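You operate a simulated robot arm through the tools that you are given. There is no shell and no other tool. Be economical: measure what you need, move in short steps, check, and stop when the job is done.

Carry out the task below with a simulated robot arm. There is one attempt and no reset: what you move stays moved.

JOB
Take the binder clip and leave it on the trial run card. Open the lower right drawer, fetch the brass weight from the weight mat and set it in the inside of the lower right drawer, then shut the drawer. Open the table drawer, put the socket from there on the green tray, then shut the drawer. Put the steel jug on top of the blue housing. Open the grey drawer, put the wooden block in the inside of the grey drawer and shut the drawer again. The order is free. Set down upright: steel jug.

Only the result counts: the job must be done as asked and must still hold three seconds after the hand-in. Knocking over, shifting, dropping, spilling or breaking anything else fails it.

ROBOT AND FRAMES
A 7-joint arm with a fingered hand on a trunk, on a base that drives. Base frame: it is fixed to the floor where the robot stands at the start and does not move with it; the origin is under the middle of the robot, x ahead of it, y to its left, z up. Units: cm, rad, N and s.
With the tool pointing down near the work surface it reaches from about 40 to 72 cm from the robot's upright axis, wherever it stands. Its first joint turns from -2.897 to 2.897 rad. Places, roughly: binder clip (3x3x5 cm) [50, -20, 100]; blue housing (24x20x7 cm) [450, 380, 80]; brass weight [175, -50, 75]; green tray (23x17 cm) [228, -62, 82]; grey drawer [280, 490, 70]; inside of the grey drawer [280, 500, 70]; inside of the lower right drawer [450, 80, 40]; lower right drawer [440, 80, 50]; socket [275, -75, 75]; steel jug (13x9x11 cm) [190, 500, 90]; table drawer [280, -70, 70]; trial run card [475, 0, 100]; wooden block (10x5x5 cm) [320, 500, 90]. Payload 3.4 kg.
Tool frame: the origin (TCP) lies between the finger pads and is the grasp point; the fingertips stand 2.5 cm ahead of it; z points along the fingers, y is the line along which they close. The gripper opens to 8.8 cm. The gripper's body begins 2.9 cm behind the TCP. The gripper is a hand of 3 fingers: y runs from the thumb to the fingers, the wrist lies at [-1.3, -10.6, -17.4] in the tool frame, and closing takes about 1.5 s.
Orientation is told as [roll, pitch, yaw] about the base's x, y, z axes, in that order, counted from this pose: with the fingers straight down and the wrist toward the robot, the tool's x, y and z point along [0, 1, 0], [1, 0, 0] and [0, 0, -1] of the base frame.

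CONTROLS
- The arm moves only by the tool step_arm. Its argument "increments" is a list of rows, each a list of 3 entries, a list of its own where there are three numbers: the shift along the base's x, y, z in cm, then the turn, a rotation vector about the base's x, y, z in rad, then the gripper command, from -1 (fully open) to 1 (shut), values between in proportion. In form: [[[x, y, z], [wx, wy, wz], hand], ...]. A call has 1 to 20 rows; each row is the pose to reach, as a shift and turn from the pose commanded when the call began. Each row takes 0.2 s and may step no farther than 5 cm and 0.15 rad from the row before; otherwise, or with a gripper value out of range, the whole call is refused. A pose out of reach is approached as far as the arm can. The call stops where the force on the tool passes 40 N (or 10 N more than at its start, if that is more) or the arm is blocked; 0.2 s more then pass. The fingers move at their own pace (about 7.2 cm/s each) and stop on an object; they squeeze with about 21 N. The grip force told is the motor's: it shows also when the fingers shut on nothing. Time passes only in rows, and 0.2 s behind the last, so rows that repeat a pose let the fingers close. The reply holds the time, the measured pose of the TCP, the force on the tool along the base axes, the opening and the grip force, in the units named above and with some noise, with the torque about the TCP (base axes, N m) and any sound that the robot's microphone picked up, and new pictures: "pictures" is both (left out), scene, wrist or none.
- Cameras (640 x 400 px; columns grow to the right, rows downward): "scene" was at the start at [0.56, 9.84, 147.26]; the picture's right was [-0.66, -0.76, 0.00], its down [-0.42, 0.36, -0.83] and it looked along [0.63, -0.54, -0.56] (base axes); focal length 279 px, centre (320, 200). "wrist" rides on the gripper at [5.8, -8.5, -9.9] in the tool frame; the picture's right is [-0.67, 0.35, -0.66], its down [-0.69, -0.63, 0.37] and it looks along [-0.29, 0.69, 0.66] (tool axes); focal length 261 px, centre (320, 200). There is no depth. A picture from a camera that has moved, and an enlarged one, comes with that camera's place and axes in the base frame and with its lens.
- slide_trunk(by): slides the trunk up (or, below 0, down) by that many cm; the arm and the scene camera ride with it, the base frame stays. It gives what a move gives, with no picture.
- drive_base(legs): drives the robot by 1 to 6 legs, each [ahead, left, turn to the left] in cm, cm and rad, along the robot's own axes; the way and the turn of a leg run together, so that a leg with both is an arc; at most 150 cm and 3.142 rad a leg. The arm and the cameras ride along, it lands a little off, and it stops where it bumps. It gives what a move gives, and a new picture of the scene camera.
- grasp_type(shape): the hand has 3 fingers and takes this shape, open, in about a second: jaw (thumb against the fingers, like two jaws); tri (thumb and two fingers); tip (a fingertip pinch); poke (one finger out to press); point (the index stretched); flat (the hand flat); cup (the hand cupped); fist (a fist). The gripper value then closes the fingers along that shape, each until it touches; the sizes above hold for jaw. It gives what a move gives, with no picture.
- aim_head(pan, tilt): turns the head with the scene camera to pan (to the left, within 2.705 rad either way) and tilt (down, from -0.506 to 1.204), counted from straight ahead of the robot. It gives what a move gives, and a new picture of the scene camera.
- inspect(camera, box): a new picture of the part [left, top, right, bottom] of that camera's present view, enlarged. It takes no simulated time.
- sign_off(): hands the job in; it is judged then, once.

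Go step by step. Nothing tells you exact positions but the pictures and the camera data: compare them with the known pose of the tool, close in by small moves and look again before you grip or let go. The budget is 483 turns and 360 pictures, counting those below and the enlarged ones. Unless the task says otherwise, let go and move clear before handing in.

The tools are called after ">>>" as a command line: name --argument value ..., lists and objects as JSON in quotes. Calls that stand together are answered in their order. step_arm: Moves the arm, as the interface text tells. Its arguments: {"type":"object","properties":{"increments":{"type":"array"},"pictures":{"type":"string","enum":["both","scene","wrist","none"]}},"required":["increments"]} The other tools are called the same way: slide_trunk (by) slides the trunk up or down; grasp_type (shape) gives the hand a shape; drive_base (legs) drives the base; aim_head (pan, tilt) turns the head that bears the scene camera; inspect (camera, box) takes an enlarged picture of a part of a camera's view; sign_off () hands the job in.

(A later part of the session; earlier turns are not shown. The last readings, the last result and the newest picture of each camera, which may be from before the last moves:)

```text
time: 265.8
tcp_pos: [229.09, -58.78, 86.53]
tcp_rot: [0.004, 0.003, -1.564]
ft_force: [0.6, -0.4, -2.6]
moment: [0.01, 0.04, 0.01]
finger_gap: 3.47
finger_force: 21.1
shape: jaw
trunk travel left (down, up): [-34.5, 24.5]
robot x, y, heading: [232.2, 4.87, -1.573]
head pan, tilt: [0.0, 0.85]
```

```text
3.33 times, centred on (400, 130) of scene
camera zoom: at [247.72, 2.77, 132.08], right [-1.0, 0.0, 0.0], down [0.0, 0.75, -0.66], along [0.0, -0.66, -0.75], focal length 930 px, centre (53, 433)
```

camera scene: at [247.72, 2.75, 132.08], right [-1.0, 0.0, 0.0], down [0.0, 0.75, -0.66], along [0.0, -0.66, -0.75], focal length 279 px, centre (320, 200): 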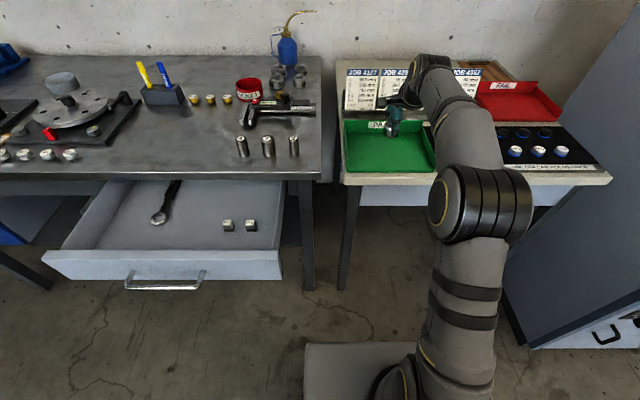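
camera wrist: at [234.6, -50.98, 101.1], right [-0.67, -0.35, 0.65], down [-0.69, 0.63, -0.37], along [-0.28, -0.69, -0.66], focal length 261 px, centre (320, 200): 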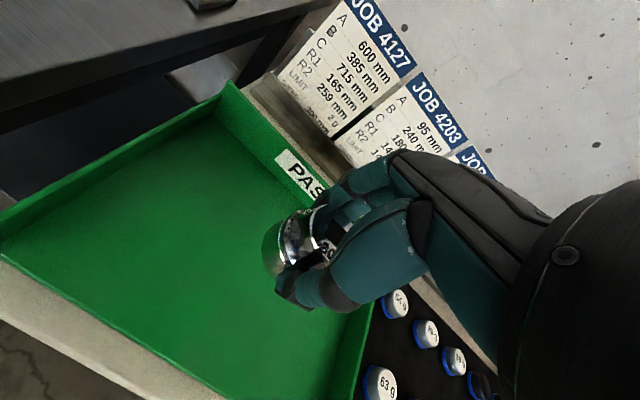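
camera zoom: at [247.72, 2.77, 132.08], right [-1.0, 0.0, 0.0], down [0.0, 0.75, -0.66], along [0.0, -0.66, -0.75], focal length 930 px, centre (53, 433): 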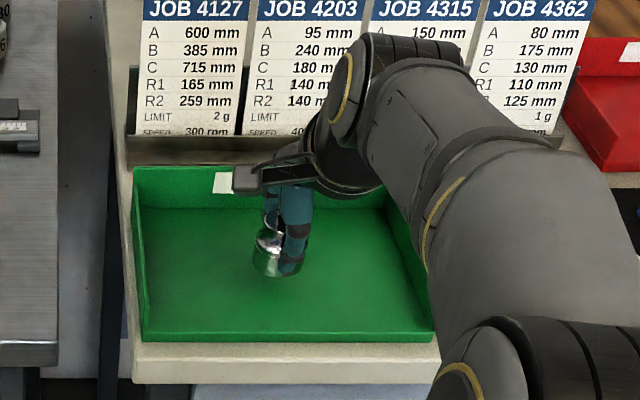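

>>> step_arm --increments '[[[0, 0, -0.5], [0, 0, 0], 1], [[0, 0, -1], [0, 0, 0], 1], [[0, 0, -1.5], [0, 0, 0], 1], [[0, 0, -2], [0, 0, 0], 1]]' --pictures "none"

>>> inspect --camera "wrist" --box '[180, 160, 400, 320]'

```text
time: 266.8
tcp_pos: [228.97, -58.81, 84.44]
tcp_rot: [0.006, 0.002, -1.564]
ft_force: [0.8, 0.2, -1.1]
moment: [-0.02, 0.0, 0.01]
finger_gap: 3.44
finger_force: 20.6
shape: jaw
trunk travel left (down, up): [-34.5, 24.5]
robot x, y, heading: [232.08, 4.74, -1.572]
head pan, tilt: [0.0, 0.85]
```

```text
2.50 times, centred on (290, 240) of wrist
camera zoom: at [234.68, -50.38, 94.57], right [-0.67, -0.35, 0.65], down [-0.69, 0.63, -0.37], along [-0.28, -0.7, -0.66], focal length 652 px, centre (395, 100)
```

zoom: 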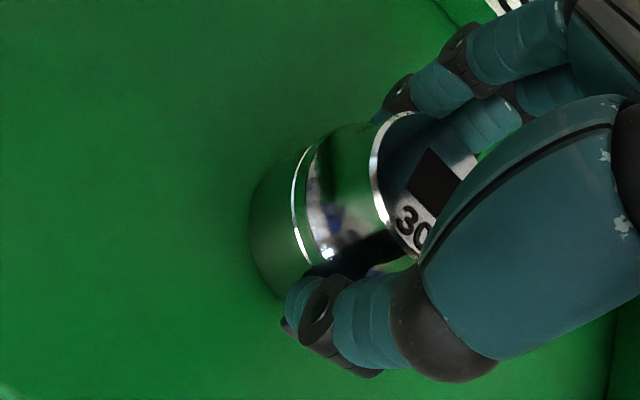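

>>> step_arm --increments '[[[0, 0, -0.4], [0, 0, 0], 1], [[0, 0, -0.8], [0, 0, 0], 1], [[0, 0, -1.2], [0, 0, 0], 1], [[0, 0, -1.6], [0, 0, 0], 1]]' --pictures "none"

```text
time: 267.7
tcp_pos: [229.13, -58.98, 83.95]
tcp_rot: [0.005, -0.016, -1.565]
ft_force: [0.1, 4.1, 16.3]
moment: [0.07, -0.01, 0.02]
finger_gap: 3.54
finger_force: 21.1
shape: jaw
trunk travel left (down, up): [-34.5, 24.5]
robot x, y, heading: [232.08, 4.83, -1.569]
head pan, tilt: [0.0, 0.85]
stopped in row 4: the force on the tool passed its limit at 42 N (the readings are from after the stop); the commanded pose is now the measured one
```

Contact with the tray floor; I release and lift off.

>>> step_arm --increments '[[[0, 0, 0.3], [0, 0, 0], 0.6], [[0, 0, 0.3], [0, 0, 0], 0], [[0, 0, 0.3], [0, 0, 0], -0.4], [[0, 0, 0.3], [0, 0, 0], -0.5], [[0, 0, 4], [0, 0, 0], -0.5], [[0, 0, 8], [0, 0, 0], -0.5], [[0, 4, 11], [0, 0, 0], -0.5], [[0, 8, 12], [0, 0, 0], -0.5], [[0, 12, 12], [0, 0, 0], -0.5]]'

>>> inspect --camera "scene" --box '[330, 70, 470, 190]'

```text
time: 269.7
tcp_pos: [229.24, -46.99, 95.52]
tcp_rot: [0.006, -0.007, -1.567]
ft_force: [-0.1, 0.1, -0.7]
moment: [0.02, 0.0, 0.01]
finger_gap: 6.58
finger_force: 0.1
shape: jaw
trunk travel left (down, up): [-34.5, 24.5]
robot x, y, heading: [232.13, 4.89, -1.572]
head pan, tilt: [0.0, 0.85]
camera scene: at [247.72, 2.8, 132.08], right [-1.0, 0.0, 0.0], down [0.0, 0.75, -0.66], along [0.0, -0.66, -0.75], focal length 279 px, centre (320, 200)
camera wrist: at [234.9, -38.44, 105.44], right [-0.67, -0.35, 0.65], down [-0.69, 0.62, -0.37], along [-0.28, -0.7, -0.66], focal length 261 px, centre (320, 200)
```

scene: 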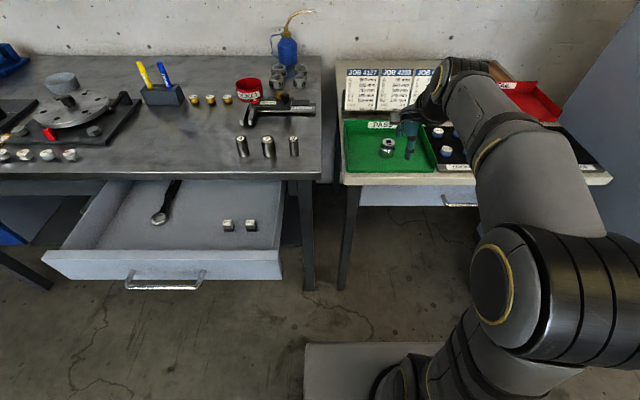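
wrist: 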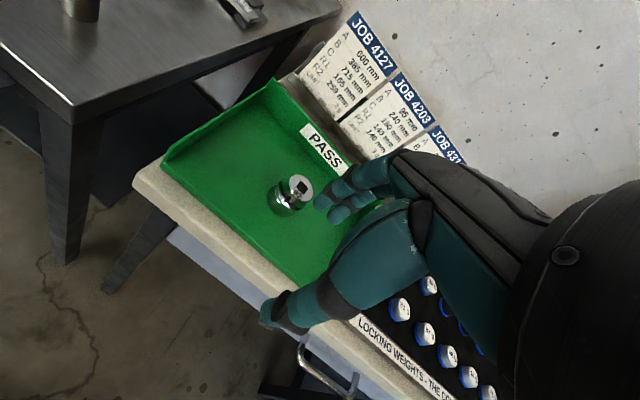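

```text
3.33 times, centred on (400, 130) of scene
camera zoom: at [247.72, 2.8, 132.08], right [-1.0, 0.0, 0.0], down [0.0, 0.75, -0.66], along [0.0, -0.66, -0.75], focal length 930 px, centre (53, 433)
```

zoom: 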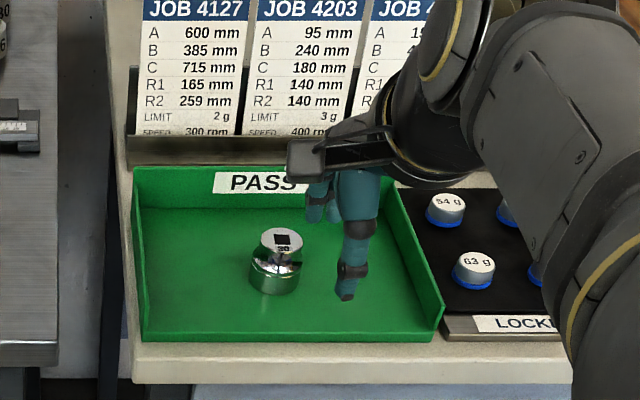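

The socket stands on the tray. Now I go back to the open drawer to shut it.

>>> drive_base --legs '[[-52, 0, 0], [0, 50, 0]]'

>>> step_arm --increments '[[[0, 0, -1], [-0.15, 0, 0], -0.05], [[0, 0, -3], [-0.3, 0, 0], -0.05], [[0, 0, -5], [-0.45, 0, 0], -0.05], [[0, 0, -7], [-0.6, 0, 0], -0.05], [[0, -1, -9], [-0.75, 0, 0], -0.05], [[0, -2, -11], [-0.9, 0, 0], -0.05], [[0, -3, -13], [-1.05, 0, 0], -0.05], [[0, -4, -15], [-1.2, 0, 0], -0.05]]' --pictures "none"

>>> aim_head --pan 0 --tilt 0.75

>>> inspect --camera "wrist" --box '[0, 0, 640, 400]'

```text
time: 275.2
tcp_pos: [278.31, 5.24, 95.65]
tcp_rot: [0.005, -0.007, -1.572]
ft_force: [-0.6, -1.0, 0.2]
moment: [0.01, 0.01, 0.01]
finger_gap: 6.56
finger_force: 0.0
shape: jaw
trunk travel left (down, up): [-34.5, 24.5]
robot x, y, heading: [281.35, 57.05, -1.576]
head pan, tilt: [0.0, 0.85]
camera scene: at [297.07, 54.97, 132.08], right [-1.0, 0.01, 0.0], down [0.01, 0.75, -0.66], along [0.0, -0.66, -0.75], focal length 279 px, centre (320, 200)
```

scene: 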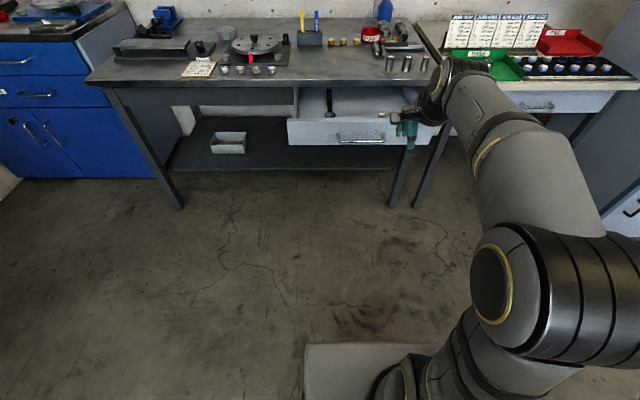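

```text
time: 277.0
tcp_pos: [274.3, 1.56, 81.21]
tcp_rot: [0.02, -1.207, -1.562]
ft_force: [0.5, 0.5, 0.0]
moment: [0.01, -0.02, -0.02]
finger_gap: 4.63
finger_force: 0.1
shape: jaw
out of reach, approached as far as the arm can: row 3, 4, 6, 7, 8
trunk travel left (down, up): [-34.5, 24.5]
robot x, y, heading: [281.27, 56.94, -1.578]
head pan, tilt: [0.0, 0.85]
```

```text
time: 277.7
tcp_pos: [274.24, 1.58, 81.39]
tcp_rot: [0.016, -1.203, -1.563]
ft_force: [0.1, 0.2, 0.1]
moment: [-0.03, -0.04, -0.01]
finger_gap: 4.63
finger_force: 0.0
shape: jaw
trunk travel left (down, up): [-34.5, 24.5]
robot x, y, heading: [281.47, 57.07, -1.579]
head pan, tilt: [0.0, 0.75]
camera scene: at [297.06, 54.51, 132.88], right [-1.0, 0.01, 0.0], down [0.01, 0.68, -0.73], along [-0.01, -0.73, -0.68], focal length 279 px, centre (320, 200)
```

scene: 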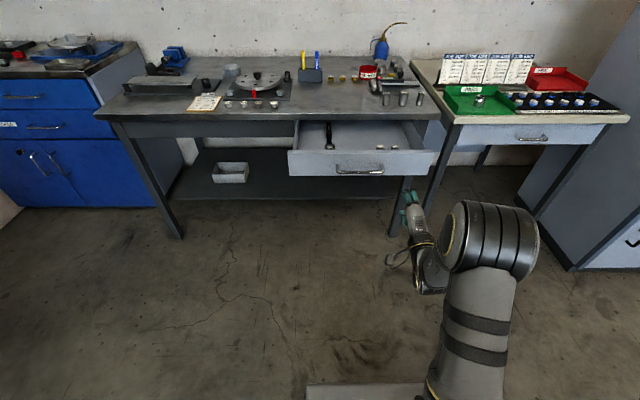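

```text
1.00 times, centred on (320, 200) of wrist (not enlarged: the box is as wide or as high as the picture)
camera zoom: at [279.69, 14.06, 76.98], right [-0.69, 0.47, 0.56], down [-0.68, -0.13, -0.72], along [-0.27, -0.87, 0.41], focal length 261 px, centre (320, 200)
```

zoom: 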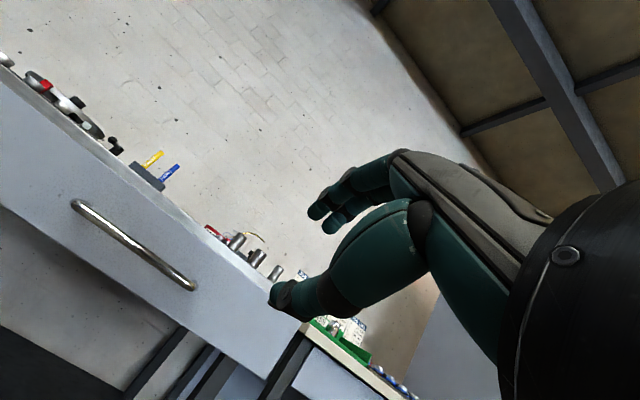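

>>> step_arm --increments '[[[3, 0, -2], [0, 0, 0], -0.05], [[6, 0, -4], [0, 0, 0], -0.05], [[8.3, 0, -6], [0, 0, 0], -0.05], [[8.3, 0, -7.5], [0, 0, 0], -0.05]]' --pictures "none"

>>> drive_base --legs '[[17, 0, 0]]'

>>> inspect --camera "wrist" --box '[0, 0, 640, 400]'

```text
time: 278.7
tcp_pos: [274.13, 2.38, 75.98]
tcp_rot: [0.032, -1.206, -1.566]
ft_force: [-0.1, -0.7, 0.7]
moment: [0.06, 0.01, -0.01]
finger_gap: 4.62
finger_force: 0.0
shape: jaw
out of reach, approached as far as the arm can: row 1, 2, 3, 4
trunk travel left (down, up): [-34.5, 24.5]
robot x, y, heading: [281.22, 56.89, -1.578]
head pan, tilt: [0.0, 0.75]
```

```text
time: 280.2
tcp_pos: [273.86, -15.17, 76.03]
tcp_rot: [0.034, -1.202, -1.565]
ft_force: [-0.5, 1.0, -0.6]
moment: [-0.01, -0.02, 0.02]
finger_gap: 4.65
finger_force: 0.1
shape: jaw
trunk travel left (down, up): [-34.5, 24.5]
robot x, y, heading: [281.62, 39.76, -1.578]
head pan, tilt: [0.0, 0.75]
camera scene: at [296.93, 37.05, 132.89], right [-1.0, 0.01, 0.0], down [0.01, 0.68, -0.73], along [-0.01, -0.73, -0.68], focal length 279 px, centre (320, 200)
```

scene: 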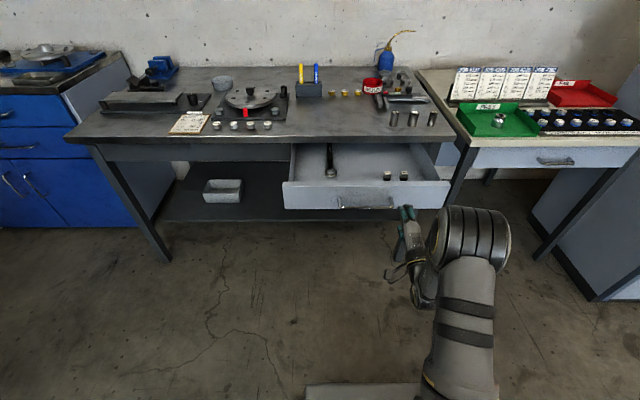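

```text
1.00 times, centred on (320, 200) of wrist (not enlarged: the box is as wide or as high as the picture)
camera zoom: at [279.15, -2.66, 71.71], right [-0.69, 0.46, 0.55], down [-0.67, -0.14, -0.73], along [-0.26, -0.88, 0.41], focal length 261 px, centre (320, 200)
```

zoom: 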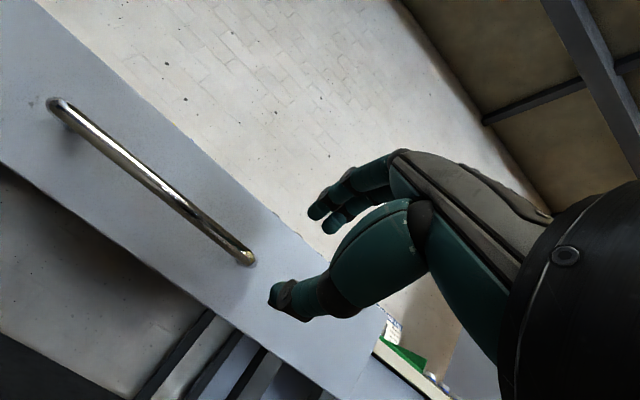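

>>> drive_base --legs '[[0, 8.8, 0]]'

>>> slide_trunk --by -2.1

>>> inspect --camera "wrist" --box '[0, 0, 640, 400]'

```text
time: 281.3
tcp_pos: [282.83, -15.25, 75.91]
tcp_rot: [0.034, -1.203, -1.563]
ft_force: [-0.2, -0.5, 0.3]
moment: [-0.02, 0.0, -0.03]
finger_gap: 4.64
finger_force: 0.0
shape: jaw
trunk travel left (down, up): [-34.5, 24.5]
robot x, y, heading: [290.24, 39.09, -1.578]
head pan, tilt: [0.0, 0.75]
camera scene: at [305.78, 36.99, 132.89], right [-1.0, 0.01, 0.0], down [0.0, 0.68, -0.73], along [0.0, -0.73, -0.68], focal length 279 px, centre (320, 200)
```

scene: 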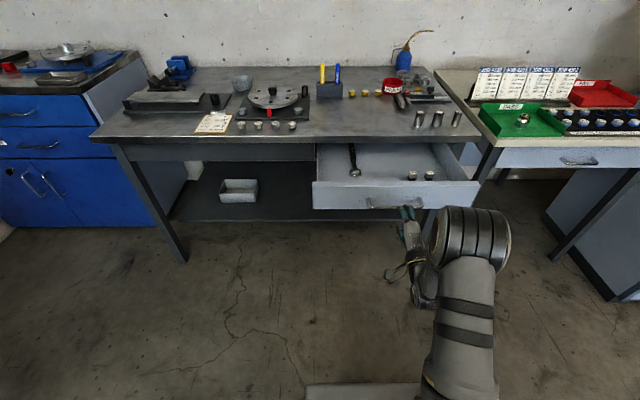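

```text
time: 282.0
tcp_pos: [282.81, -15.13, 73.9]
tcp_rot: [0.032, -1.204, -1.565]
ft_force: [0.0, 0.3, 0.5]
moment: [-0.02, 0.03, 0.0]
finger_gap: 4.63
finger_force: 0.1
shape: jaw
trunk travel left (down, up): [-32.4, 26.6]
robot x, y, heading: [290.19, 39.62, -1.576]
head pan, tilt: [0.0, 0.75]
```

```text
1.00 times, centred on (320, 200) of wrist (not enlarged: the box is as wide or as high as the picture)
camera zoom: at [288.09, -2.74, 69.6], right [-0.69, 0.46, 0.55], down [-0.67, -0.14, -0.73], along [-0.26, -0.88, 0.41], focal length 261 px, centre (320, 200)
```

zoom: 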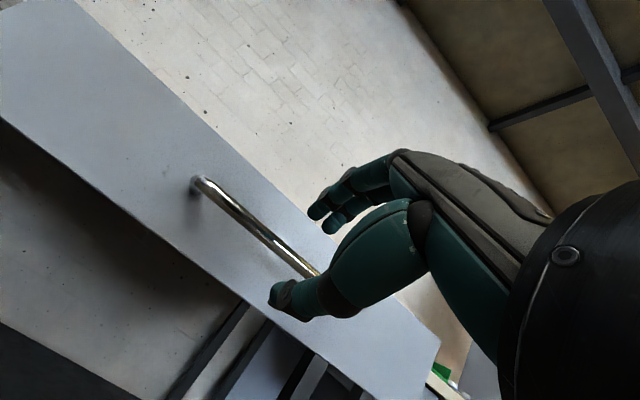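

>>> drive_base --legs '[[12, 0, 0]]'

>>> inspect --camera "wrist" --box '[0, 0, 640, 400]'

```text
time: 283.2
tcp_pos: [282.96, -27.42, 73.89]
tcp_rot: [0.033, -1.203, -1.559]
ft_force: [-0.3, 0.0, -0.7]
moment: [0.02, 0.0, -0.02]
finger_gap: 4.64
finger_force: 0.0
shape: jaw
trunk travel left (down, up): [-32.4, 26.6]
robot x, y, heading: [290.33, 27.4, -1.572]
head pan, tilt: [0.0, 0.75]
camera scene: at [305.75, 24.9, 130.79], right [-1.0, 0.0, 0.0], down [0.0, 0.68, -0.73], along [0.0, -0.73, -0.68], focal length 279 px, centre (320, 200)
```

scene: 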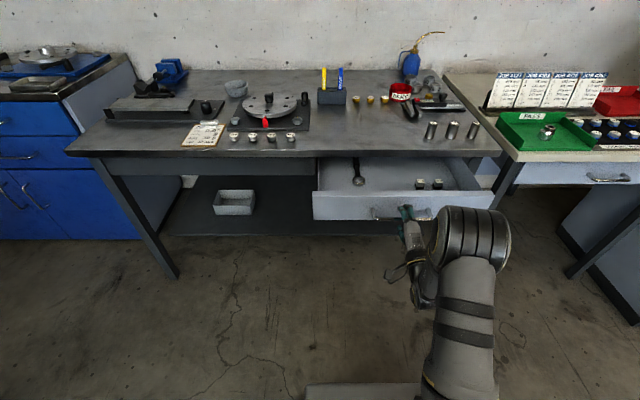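

```text
1.00 times, centred on (320, 200) of wrist (not enlarged: the box is as wide or as high as the picture)
camera zoom: at [288.21, -14.91, 69.61], right [-0.7, 0.46, 0.55], down [-0.67, -0.14, -0.73], along [-0.25, -0.88, 0.41], focal length 261 px, centre (320, 200)
```

zoom: 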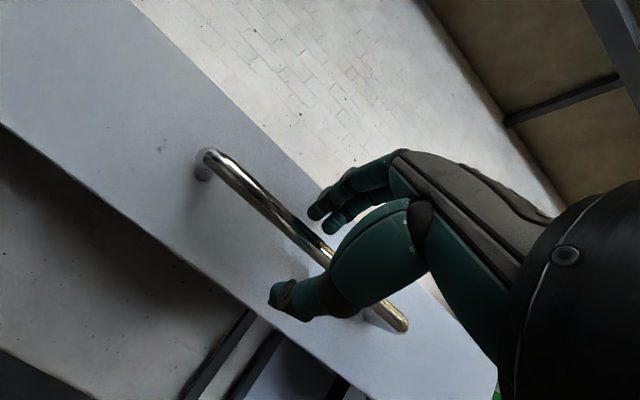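

Straddling the bar with the tips against the panel; I push on.

>>> drive_base --legs '[[17, 0, 0]]'

>>> step_arm --increments '[[[0, -1, 0], [0, 0, 0], -0.05], [[0, -2, 0], [0, 0, 0], -0.05], [[0, -3, 0], [0, 0, 0], -0.05], [[0, -4, 0], [0, 0, 0], -0.05], [[0, -5, 0], [0, 0, 0], -0.05], [[0, -6, 0], [0, 0, 0], -0.05], [[0, -7, 0], [0, 0, 0], -0.05], [[0, -8, 0], [0, 0, 0], -0.05]]' --pictures "scene"

```text
time: 284.7
tcp_pos: [282.93, -44.92, 73.83]
tcp_rot: [0.033, -1.202, -1.558]
ft_force: [0.1, -0.2, 0.6]
moment: [-0.03, 0.01, -0.03]
finger_gap: 4.6
finger_force: 0.1
shape: jaw
trunk travel left (down, up): [-32.4, 26.6]
robot x, y, heading: [290.08, 10.07, -1.575]
head pan, tilt: [0.0, 0.75]
camera scene: at [305.72, 7.44, 130.79], right [-1.0, 0.0, 0.0], down [0.0, 0.68, -0.73], along [0.0, -0.73, -0.68], focal length 279 px, centre (320, 200)
```

scene: 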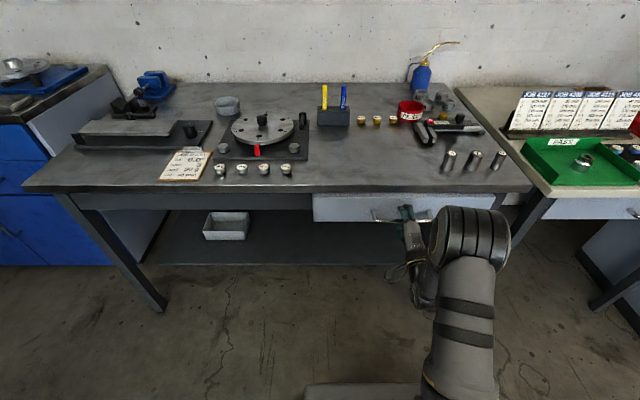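

```text
time: 286.2
tcp_pos: [282.83, -50.53, 73.8]
tcp_rot: [0.042, -1.201, -1.558]
ft_force: [-0.3, 30.5, 3.1]
moment: [-0.65, -0.06, 0.14]
finger_gap: 4.2
finger_force: 0.1
shape: jaw
trunk travel left (down, up): [-32.4, 26.6]
robot x, y, heading: [289.74, 10.21, -1.571]
head pan, tilt: [0.0, 0.75]
stopped in row 7: the force on the tool passed its limit at 43 N (the readings are from after the stop); the commanded pose is now the measured one
camera scene: at [305.74, 7.89, 130.8], right [-1.0, 0.0, 0.0], down [0.0, 0.68, -0.73], along [0.0, -0.73, -0.68], focal length 279 px, centre (320, 200)
```

scene: 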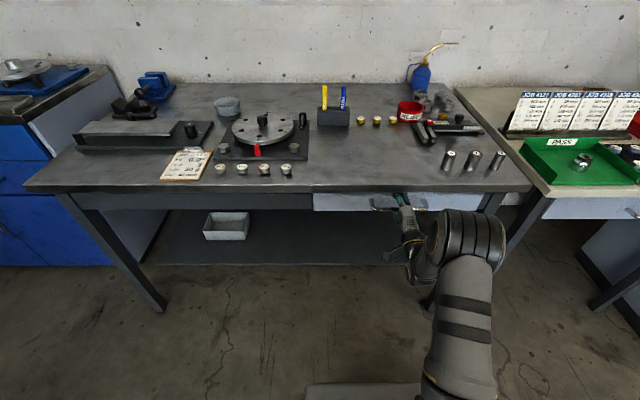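

The drawer is shut. I retreat, bring the tool down-pointing again, and go to the benches on the opposite wall.

>>> step_arm --increments '[[[0, 3, 0], [0, 0, 0], -0.05], [[0, 7, 0], [0, 0, 0], -0.05], [[0, 11, 0], [0, 0, 0], -0.05]]' --pictures "none"

>>> drive_base --legs '[[-60, 0, 0]]'

>>> slide_trunk --by 22

>>> step_arm --increments '[[[0, 1, 1], [0.15, 0, 0], -0.3], [[0, 2, 2], [0.3, 0, 0], -0.3], [[0, 3, 4], [0.45, 0, 0], -0.3], [[0, 4, 6], [0.6, 0, 0], -0.3], [[0, 5, 8], [0.75, 0, 0], -0.3], [[0, 6, 10], [0.9, 0, 0], -0.3], [[0, 7, 12], [1.05, 0, 0], -0.3], [[0, 8, 14], [1.2, 0, 0], -0.3]]' --pictures "none"

>>> drive_base --legs '[[0, 0, 3.14], [150, 0, 0], [140, 0, 0]]'

>>> aim_head --pan 0 --tilt 0.5

```text
time: 287.0
tcp_pos: [282.99, -40.0, 73.65]
tcp_rot: [0.041, -1.199, -1.557]
ft_force: [0.5, -0.2, 0.5]
moment: [0.0, -0.02, 0.01]
finger_gap: 4.59
finger_force: 0.0
shape: jaw
trunk travel left (down, up): [-32.4, 26.6]
robot x, y, heading: [290.34, 9.94, -1.576]
head pan, tilt: [0.0, 0.75]
```

```text
time: 290.4
tcp_pos: [282.96, 19.97, 73.74]
tcp_rot: [0.041, -1.198, -1.566]
ft_force: [-0.3, 0.4, 0.5]
moment: [0.01, 0.0, -0.01]
finger_gap: 4.61
finger_force: 0.0
shape: jaw
trunk travel left (down, up): [-32.4, 26.6]
robot x, y, heading: [290.54, 69.99, -1.576]
head pan, tilt: [0.0, 0.75]
camera scene: at [306.08, 67.02, 130.79], right [-1.0, 0.01, 0.0], down [0.01, 0.68, -0.73], along [-0.01, -0.73, -0.68], focal length 279 px, centre (320, 200)
```

scene: 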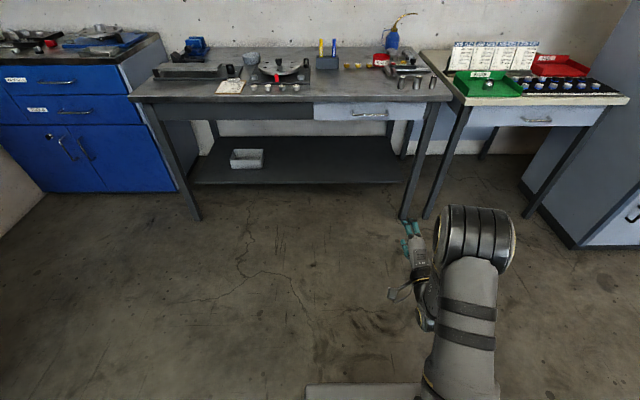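

```text
time: 292.7
tcp_pos: [282.97, 20.01, 95.66]
tcp_rot: [0.041, -1.199, -1.565]
ft_force: [0.8, -0.1, 0.1]
moment: [0.02, -0.04, 0.0]
finger_gap: 4.63
finger_force: 0.1
shape: jaw
trunk travel left (down, up): [-54.4, 4.6]
robot x, y, heading: [290.71, 69.42, -1.579]
head pan, tilt: [0.0, 0.75]
```

```text
time: 294.5
tcp_pos: [283.09, 27.94, 109.77]
tcp_rot: [0.044, 0.003, -1.569]
ft_force: [-0.3, -0.3, -0.2]
moment: [0.0, -0.02, 0.01]
finger_gap: 5.67
finger_force: 0.0
shape: jaw
trunk travel left (down, up): [-54.4, 4.6]
robot x, y, heading: [290.18, 69.59, -1.579]
head pan, tilt: [0.0, 0.75]
```

```text
time: 315.9
tcp_pos: [313.8, 401.93, 109.67]
tcp_rot: [0.045, 0.003, 1.517]
ft_force: [-0.8, -0.1, -0.2]
moment: [0.01, -0.02, 0.01]
finger_gap: 5.7
finger_force: 0.1
shape: jaw
trunk travel left (down, up): [-54.4, 4.6]
robot x, y, heading: [303.94, 360.59, 1.509]
head pan, tilt: [0.0, 0.75]
camera scene: at [288.12, 363.84, 152.78], right [1.0, -0.07, 0.0], down [-0.05, -0.68, -0.73], along [0.05, 0.73, -0.68], focal length 279 px, centre (320, 200)
```

scene: 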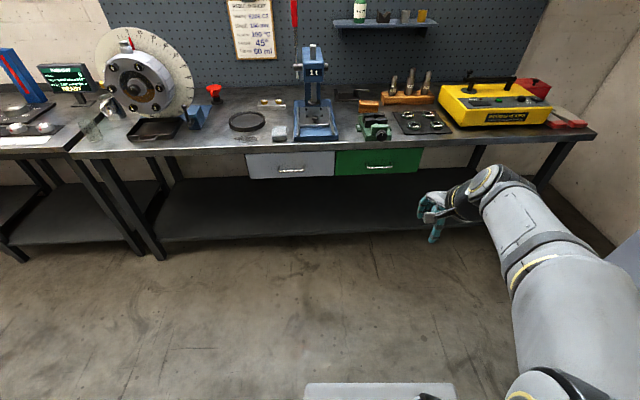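

```text
time: 316.6
tcp_pos: [313.7, 401.89, 109.64]
tcp_rot: [0.046, 0.002, 1.517]
ft_force: [-0.3, -0.8, 0.3]
moment: [-0.01, -0.02, 0.01]
finger_gap: 5.73
finger_force: 0.0
shape: jaw
trunk travel left (down, up): [-54.4, 4.6]
robot x, y, heading: [303.66, 360.59, 1.503]
head pan, tilt: [0.0, 0.499]
camera scene: at [288.17, 364.63, 154.98], right [1.0, -0.07, 0.0], down [-0.03, -0.48, -0.88], along [0.06, 0.88, -0.48], focal length 279 px, centre (320, 200)
```

scene: 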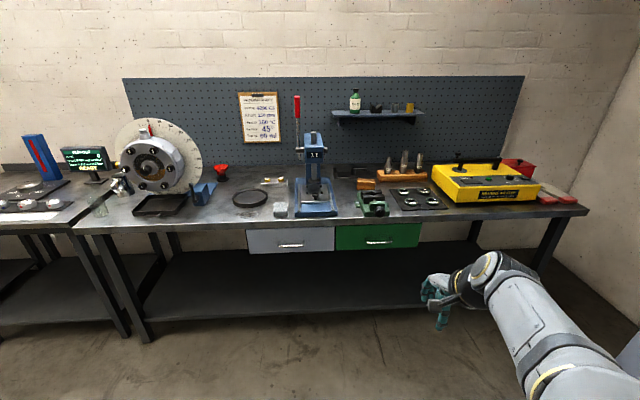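

>>> inspect --camera "scene" --box '[230, 140, 450, 270]'

>>> inspect --camera "scene" --box '[10, 120, 230, 250]'

>>> aim_head --pan -1.4 --tilt 0.5

```text
2.91 times, centred on (340, 205) of scene
camera zoom: at [288.17, 364.63, 154.98], right [1.0, -0.07, 0.0], down [-0.03, -0.48, -0.88], along [0.06, 0.88, -0.48], focal length 812 px, centre (262, 186)
```

zoom: 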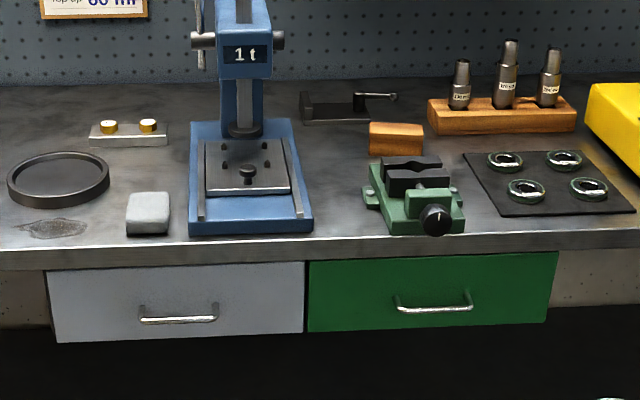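

```text
2.91 times, centred on (120, 185) of scene
camera zoom: at [288.17, 364.63, 154.98], right [1.0, -0.07, 0.0], down [-0.03, -0.48, -0.88], along [0.06, 0.88, -0.48], focal length 812 px, centre (902, 244)
```

zoom: 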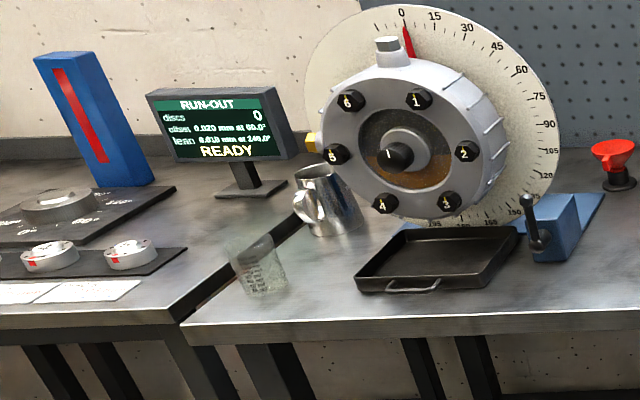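

```text
time: 318.2
tcp_pos: [313.7, 401.84, 109.61]
tcp_rot: [0.047, 0.002, 1.516]
ft_force: [0.3, -0.1, -0.5]
moment: [0.03, 0.0, 0.02]
finger_gap: 5.69
finger_force: 0.1
shape: jaw
trunk travel left (down, up): [-54.4, 4.6]
robot x, y, heading: [304.17, 360.64, 1.5]
head pan, tilt: [-1.4, 0.499]
camera scene: at [296.61, 356.51, 154.98], right [0.1, -0.99, 0.0], down [-0.48, -0.05, -0.88], along [0.87, 0.09, -0.48], focal length 279 px, centre (320, 200)
```

scene: 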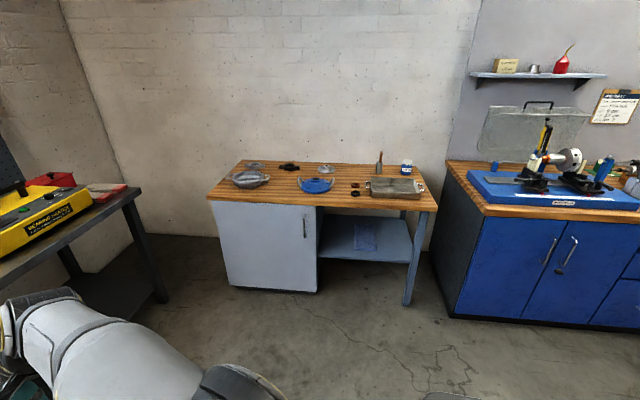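

>>> inspect --camera "scene" --box '[200, 140, 440, 220]'

```text
2.67 times, centred on (320, 180) of scene
camera zoom: at [296.61, 356.51, 154.98], right [0.1, -0.99, 0.0], down [-0.48, -0.05, -0.88], along [0.87, 0.09, -0.48], focal length 744 px, centre (320, 253)
```

zoom: 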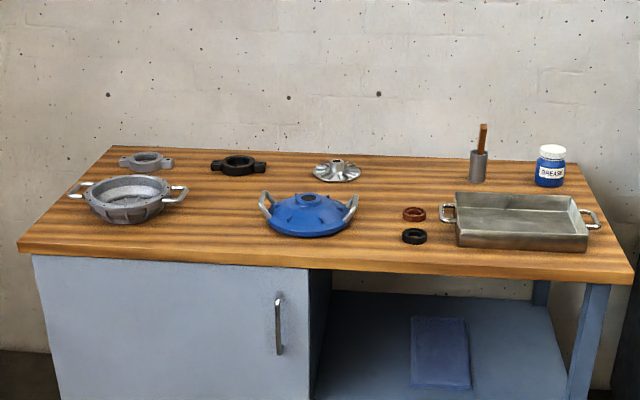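

Block, jug and housing are found. First the grey drawer: I align with it, lower the trunk and turn the hand forward.

>>> drive_base --legs '[[0, 22, 0.067]]'

>>> slide_trunk --by -25

>>> step_arm --increments '[[[-1, 0, 0], [0.15, 0, 0], -0.05], [[-2, 0, -1], [0.3, 0, 0], -0.05], [[-3, 0, -2], [0.45, 0, 0], -0.05], [[-4, 1, -3], [0.6, 0, 0], -0.05], [[-5, 3, -5], [0.75, 0, 0], -0.05], [[-6, 6, -7], [0.9, 0, 0], -0.05], [[-7, 9, -9], [1.05, 0, 0], -0.05], [[-8, 12, -11], [1.2, 0, 0], -0.05]]' --pictures "none"

>>> aim_head --pan 0 --tilt 0.5

>>> inspect --camera "wrist" --box '[0, 0, 640, 400]'

```text
time: 319.9
tcp_pos: [288.52, 403.27, 109.61]
tcp_rot: [0.043, 0.0, 1.587]
ft_force: [0.5, 0.1, 1.4]
moment: [0.03, 0.01, 0.0]
finger_gap: 5.7
finger_force: 0.0
shape: jaw
trunk travel left (down, up): [-54.4, 4.6]
robot x, y, heading: [281.67, 361.32, 1.575]
head pan, tilt: [-1.4, 0.499]
camera scene: at [274.63, 356.7, 154.98], right [0.17, -0.98, 0.0], down [-0.47, -0.08, -0.88], along [0.86, 0.15, -0.48], focal length 279 px, centre (320, 200)
```

scene: 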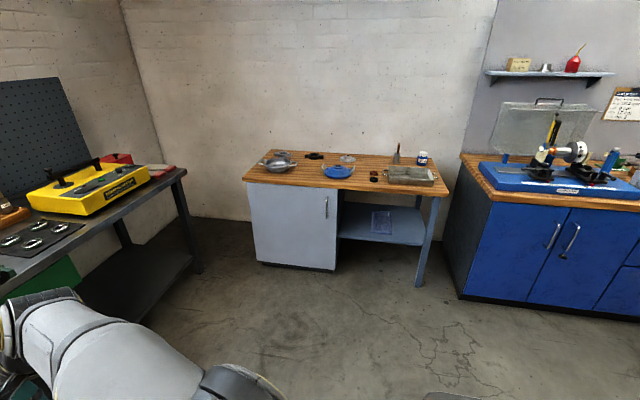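

```text
time: 322.5
tcp_pos: [288.57, 403.3, 84.49]
tcp_rot: [0.045, 0.0, 1.587]
ft_force: [-0.1, -0.1, 0.1]
moment: [0.05, 0.01, 0.0]
finger_gap: 5.69
finger_force: 0.1
shape: jaw
trunk travel left (down, up): [-29.4, 29.6]
robot x, y, heading: [281.49, 360.99, 1.576]
head pan, tilt: [-1.4, 0.499]
```

```text
time: 324.3
tcp_pos: [280.51, 415.25, 73.42]
tcp_rot: [0.005, -1.199, 1.613]
ft_force: [1.4, 0.0, 0.1]
moment: [-0.01, 0.01, 0.03]
finger_gap: 4.62
finger_force: 0.0
shape: jaw
out of reach, approached as far as the arm can: row 3, 4, 5, 6
trunk travel left (down, up): [-29.4, 29.6]
robot x, y, heading: [281.65, 361.59, 1.575]
head pan, tilt: [-1.4, 0.499]
```

```text
time: 325.8
tcp_pos: [280.58, 415.19, 73.42]
tcp_rot: [0.003, -1.199, 1.616]
ft_force: [0.1, -0.5, 0.0]
moment: [0.0, 0.02, -0.01]
finger_gap: 4.65
finger_force: 0.1
shape: jaw
trunk travel left (down, up): [-29.4, 29.6]
robot x, y, heading: [281.76, 361.23, 1.575]
head pan, tilt: [0.0, 0.499]
camera scene: at [265.73, 364.22, 129.98], right [1.0, 0.0, 0.0], down [0.0, -0.48, -0.88], along [0.0, 0.88, -0.48], focal length 279 px, centre (320, 200)
```

scene: 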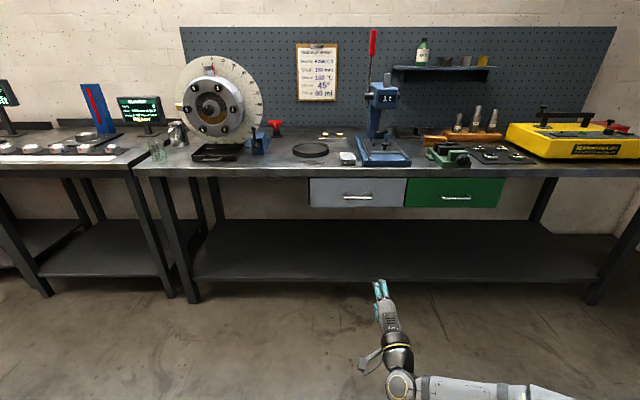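

```text
1.00 times, centred on (320, 200) of wrist (not enlarged: the box is as wide or as high as the picture)
camera zoom: at [275.3, 402.51, 69.21], right [0.69, -0.45, 0.56], down [0.68, 0.14, -0.72], along [0.24, 0.88, 0.41], focal length 261 px, centre (320, 200)
```

zoom: 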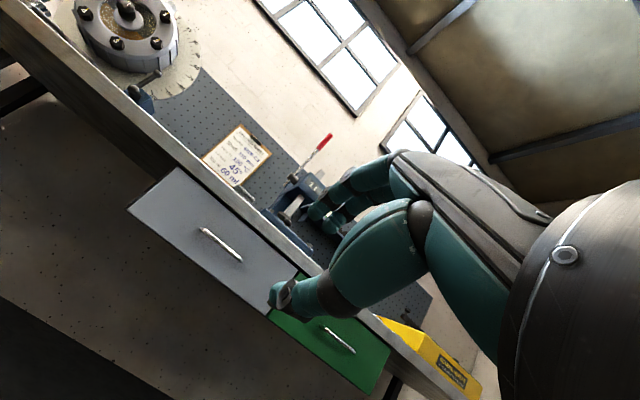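

>>> drive_base --legs '[[41, 0, 0]]'

>>> step_arm --increments '[[[0.9, 1, 0.2], [0, 0, -0.045], -0.05]]' --pictures "wrist"

>>> inspect --camera "scene" --box '[290, 200, 450, 320]'

```text
time: 328.3
tcp_pos: [280.07, 456.11, 73.49]
tcp_rot: [0.003, -1.2, 1.621]
ft_force: [0.5, 0.5, 0.3]
moment: [-0.01, 0.03, 0.0]
finger_gap: 4.62
finger_force: 0.1
shape: jaw
trunk travel left (down, up): [-29.4, 29.6]
robot x, y, heading: [281.57, 402.06, 1.582]
head pan, tilt: [0.0, 0.499]
camera scene: at [265.44, 404.89, 129.98], right [1.0, 0.01, 0.0], down [0.0, -0.48, -0.88], along [-0.01, 0.88, -0.48], focal length 279 px, centre (320, 200)
```

scene: 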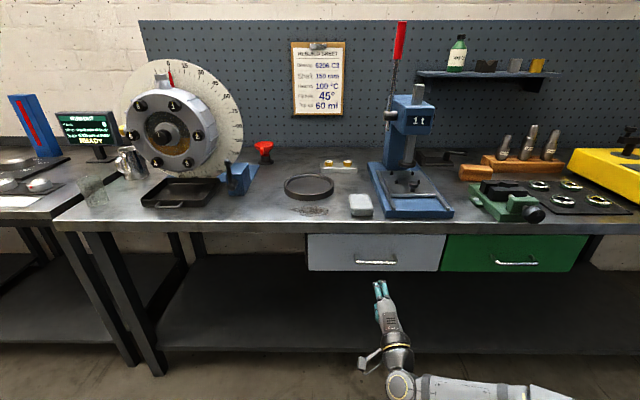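

```text
time: 328.7
tcp_pos: [280.97, 456.97, 73.64]
tcp_rot: [0.002, -1.197, 1.577]
ft_force: [0.2, 0.3, -0.4]
moment: [-0.01, -0.03, 0.02]
finger_gap: 4.62
finger_force: 0.0
shape: jaw
trunk travel left (down, up): [-29.4, 29.6]
robot x, y, heading: [281.2, 402.05, 1.574]
head pan, tilt: [0.0, 0.499]
camera wrist: at [275.13, 444.45, 69.34], right [0.67, -0.48, 0.56], down [0.68, 0.12, -0.72], along [0.28, 0.87, 0.41], focal length 261 px, centre (320, 200)
```

wrist: 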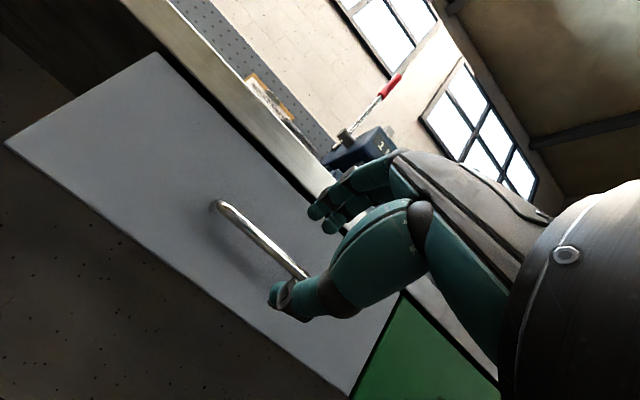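

```text
3.33 times, centred on (370, 260) of scene
camera zoom: at [265.44, 404.89, 129.98], right [1.0, 0.01, 0.0], down [0.0, -0.48, -0.88], along [-0.01, 0.88, -0.48], focal length 930 px, centre (153, 0)
```

zoom: 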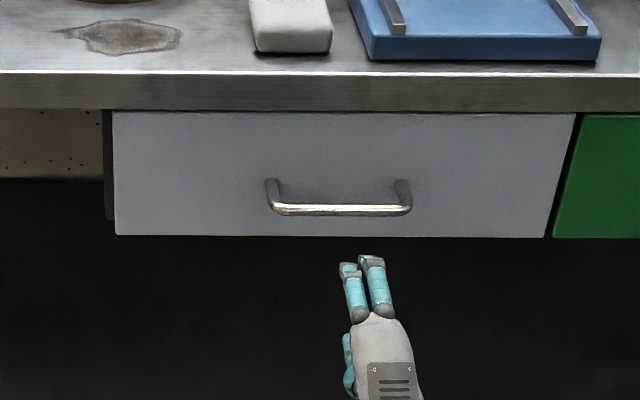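

>>> step_arm --increments '[[[0.4, 4, 0.2], [0, 0, 0], -0.05], [[0.8, 8, 0.4], [0, 0, 0], -0.05], [[0.9, 10.5, 0.4], [0, 0, 0], -0.05]]' --pictures "wrist"

>>> inspect --camera "scene" --box '[290, 200, 450, 320]'

```text
time: 329.5
tcp_pos: [282.0, 467.39, 74.05]
tcp_rot: [0.005, -1.2, 1.573]
ft_force: [0.4, -0.2, 0.6]
moment: [-0.01, -0.02, -0.01]
finger_gap: 4.65
finger_force: 0.1
shape: jaw
trunk travel left (down, up): [-29.4, 29.6]
robot x, y, heading: [281.66, 401.92, 1.578]
head pan, tilt: [0.0, 0.499]
camera wrist: at [276.18, 454.97, 69.78], right [0.67, -0.48, 0.56], down [0.68, 0.12, -0.72], along [0.28, 0.87, 0.41], focal length 261 px, centre (320, 200)
```

wrist: 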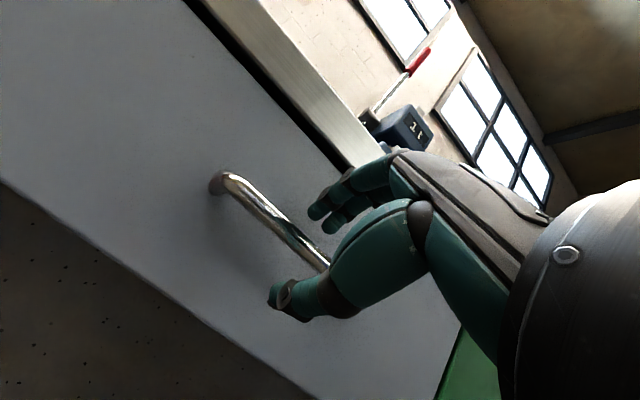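

```text
3.33 times, centred on (370, 260) of scene
camera zoom: at [265.44, 404.89, 129.98], right [1.0, 0.01, 0.0], down [0.0, -0.48, -0.88], along [-0.01, 0.88, -0.48], focal length 930 px, centre (153, 0)
```

zoom: 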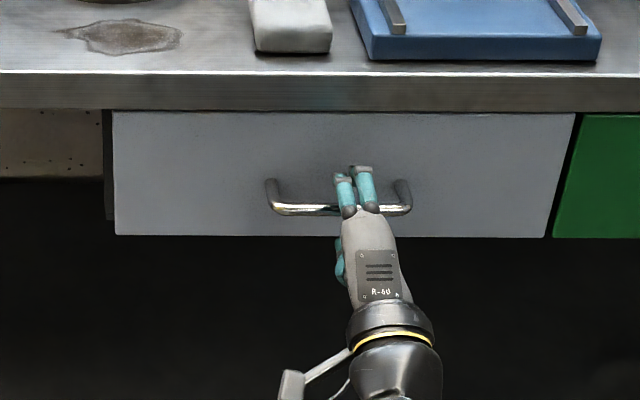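

>>> step_arm --increments '[[[0, 1, 0], [0, 0, 0], -0.05], [[0, 2, 0], [0, 0, 0], -0.05], [[0, 2, 0], [0, 0, 0], 0.5], [[0, 2, 0], [0, 0, 0], 1], [[0, 2, 0], [0, 0, 0], 1], [[0, 2, 0], [0, 0, 0], 1]]' --pictures "wrist"

>>> step_arm --increments '[[[0, -1.5, 0], [0, 0, 0], 1], [[0, -3, 0], [0, 0, 0], 1], [[0, -4.5, 0], [0, 0, 0], 1], [[0, -6, 0], [0, 0, 0], 1]]' --pictures "scene"

```text
time: 330.9
tcp_pos: [281.72, 469.43, 73.9]
tcp_rot: [0.005, -1.198, 1.576]
ft_force: [-0.4, 2.3, -3.1]
moment: [0.01, 0.05, -0.01]
finger_gap: 0.01
finger_force: 20.8
shape: jaw
trunk travel left (down, up): [-29.4, 29.6]
robot x, y, heading: [281.51, 401.84, 1.577]
head pan, tilt: [0.0, 0.499]
camera wrist: at [276.01, 456.99, 69.69], right [0.67, -0.48, 0.56], down [0.68, 0.12, -0.72], along [0.28, 0.87, 0.4], focal length 261 px, centre (320, 200)
```

wrist: 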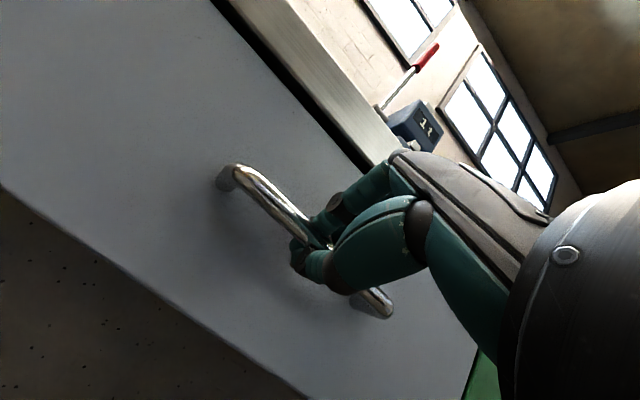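

```text
time: 331.9
tcp_pos: [281.74, 463.51, 73.85]
tcp_rot: [0.0, -1.197, 1.578]
ft_force: [-0.2, -0.8, -7.8]
moment: [-0.01, 0.05, -0.04]
finger_gap: 0.02
finger_force: 21.0
shape: jaw
trunk travel left (down, up): [-29.4, 29.6]
robot x, y, heading: [281.49, 401.8, 1.582]
head pan, tilt: [0.0, 0.499]
camera scene: at [265.43, 404.99, 129.98], right [1.0, 0.01, 0.0], down [0.0, -0.48, -0.88], along [-0.01, 0.88, -0.48], focal length 279 px, centre (320, 200)
```

scene: 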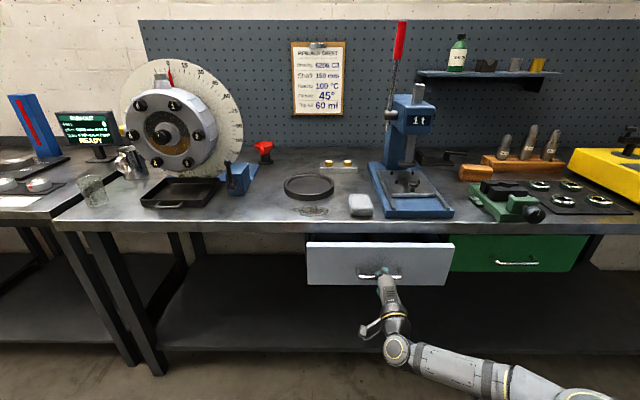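

>>> drive_base --legs '[[-20, 0, 0]]'

>>> step_arm --increments '[[[0, 0, 0], [0, 0, 0], 0.4], [[0, 0, 0], [0, 0, 0], -0.05], [[0, 0, 0], [0, 0, 0], -0.05], [[0, -3, 0], [0, 0, 0], -0.05], [[0, -7, 0], [0, 0, 0], -0.05], [[0, -11, 2], [0, 0, 0], -0.05]]' --pictures "scene"

```text
time: 333.5
tcp_pos: [282.28, 443.46, 74.02]
tcp_rot: [-0.001, -1.198, 1.571]
ft_force: [-7.9, 0.5, -8.3]
moment: [-0.02, 0.1, -0.01]
finger_gap: 0.02
finger_force: 21.3
shape: jaw
trunk travel left (down, up): [-29.4, 29.6]
robot x, y, heading: [281.57, 382.11, 1.573]
head pan, tilt: [0.0, 0.499]
camera scene: at [265.49, 385.1, 129.97], right [1.0, 0.0, 0.0], down [0.0, -0.48, -0.88], along [0.0, 0.88, -0.48], focal length 279 px, centre (320, 200)
```

scene: 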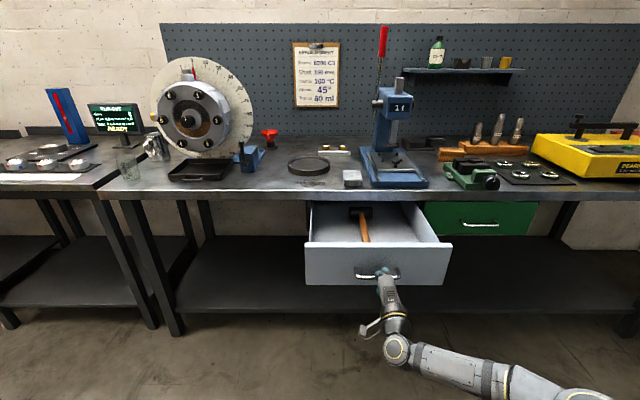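

```text
time: 334.9
tcp_pos: [282.51, 432.36, 76.03]
tcp_rot: [0.003, -1.199, 1.568]
ft_force: [-0.1, -0.2, -0.9]
moment: [0.02, 0.02, 0.03]
finger_gap: 4.56
finger_force: 0.1
shape: jaw
trunk travel left (down, up): [-29.4, 29.6]
robot x, y, heading: [281.52, 382.43, 1.576]
head pan, tilt: [0.0, 0.499]
camera scene: at [265.57, 385.03, 129.98], right [1.0, 0.0, 0.0], down [0.0, -0.48, -0.88], along [0.0, 0.88, -0.48], focal length 279 px, centre (320, 200)
```

scene: 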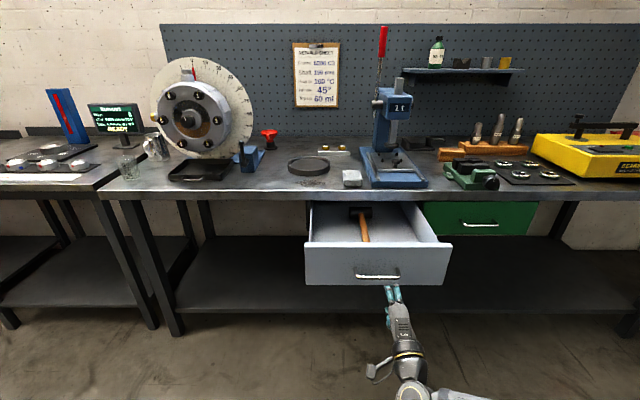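

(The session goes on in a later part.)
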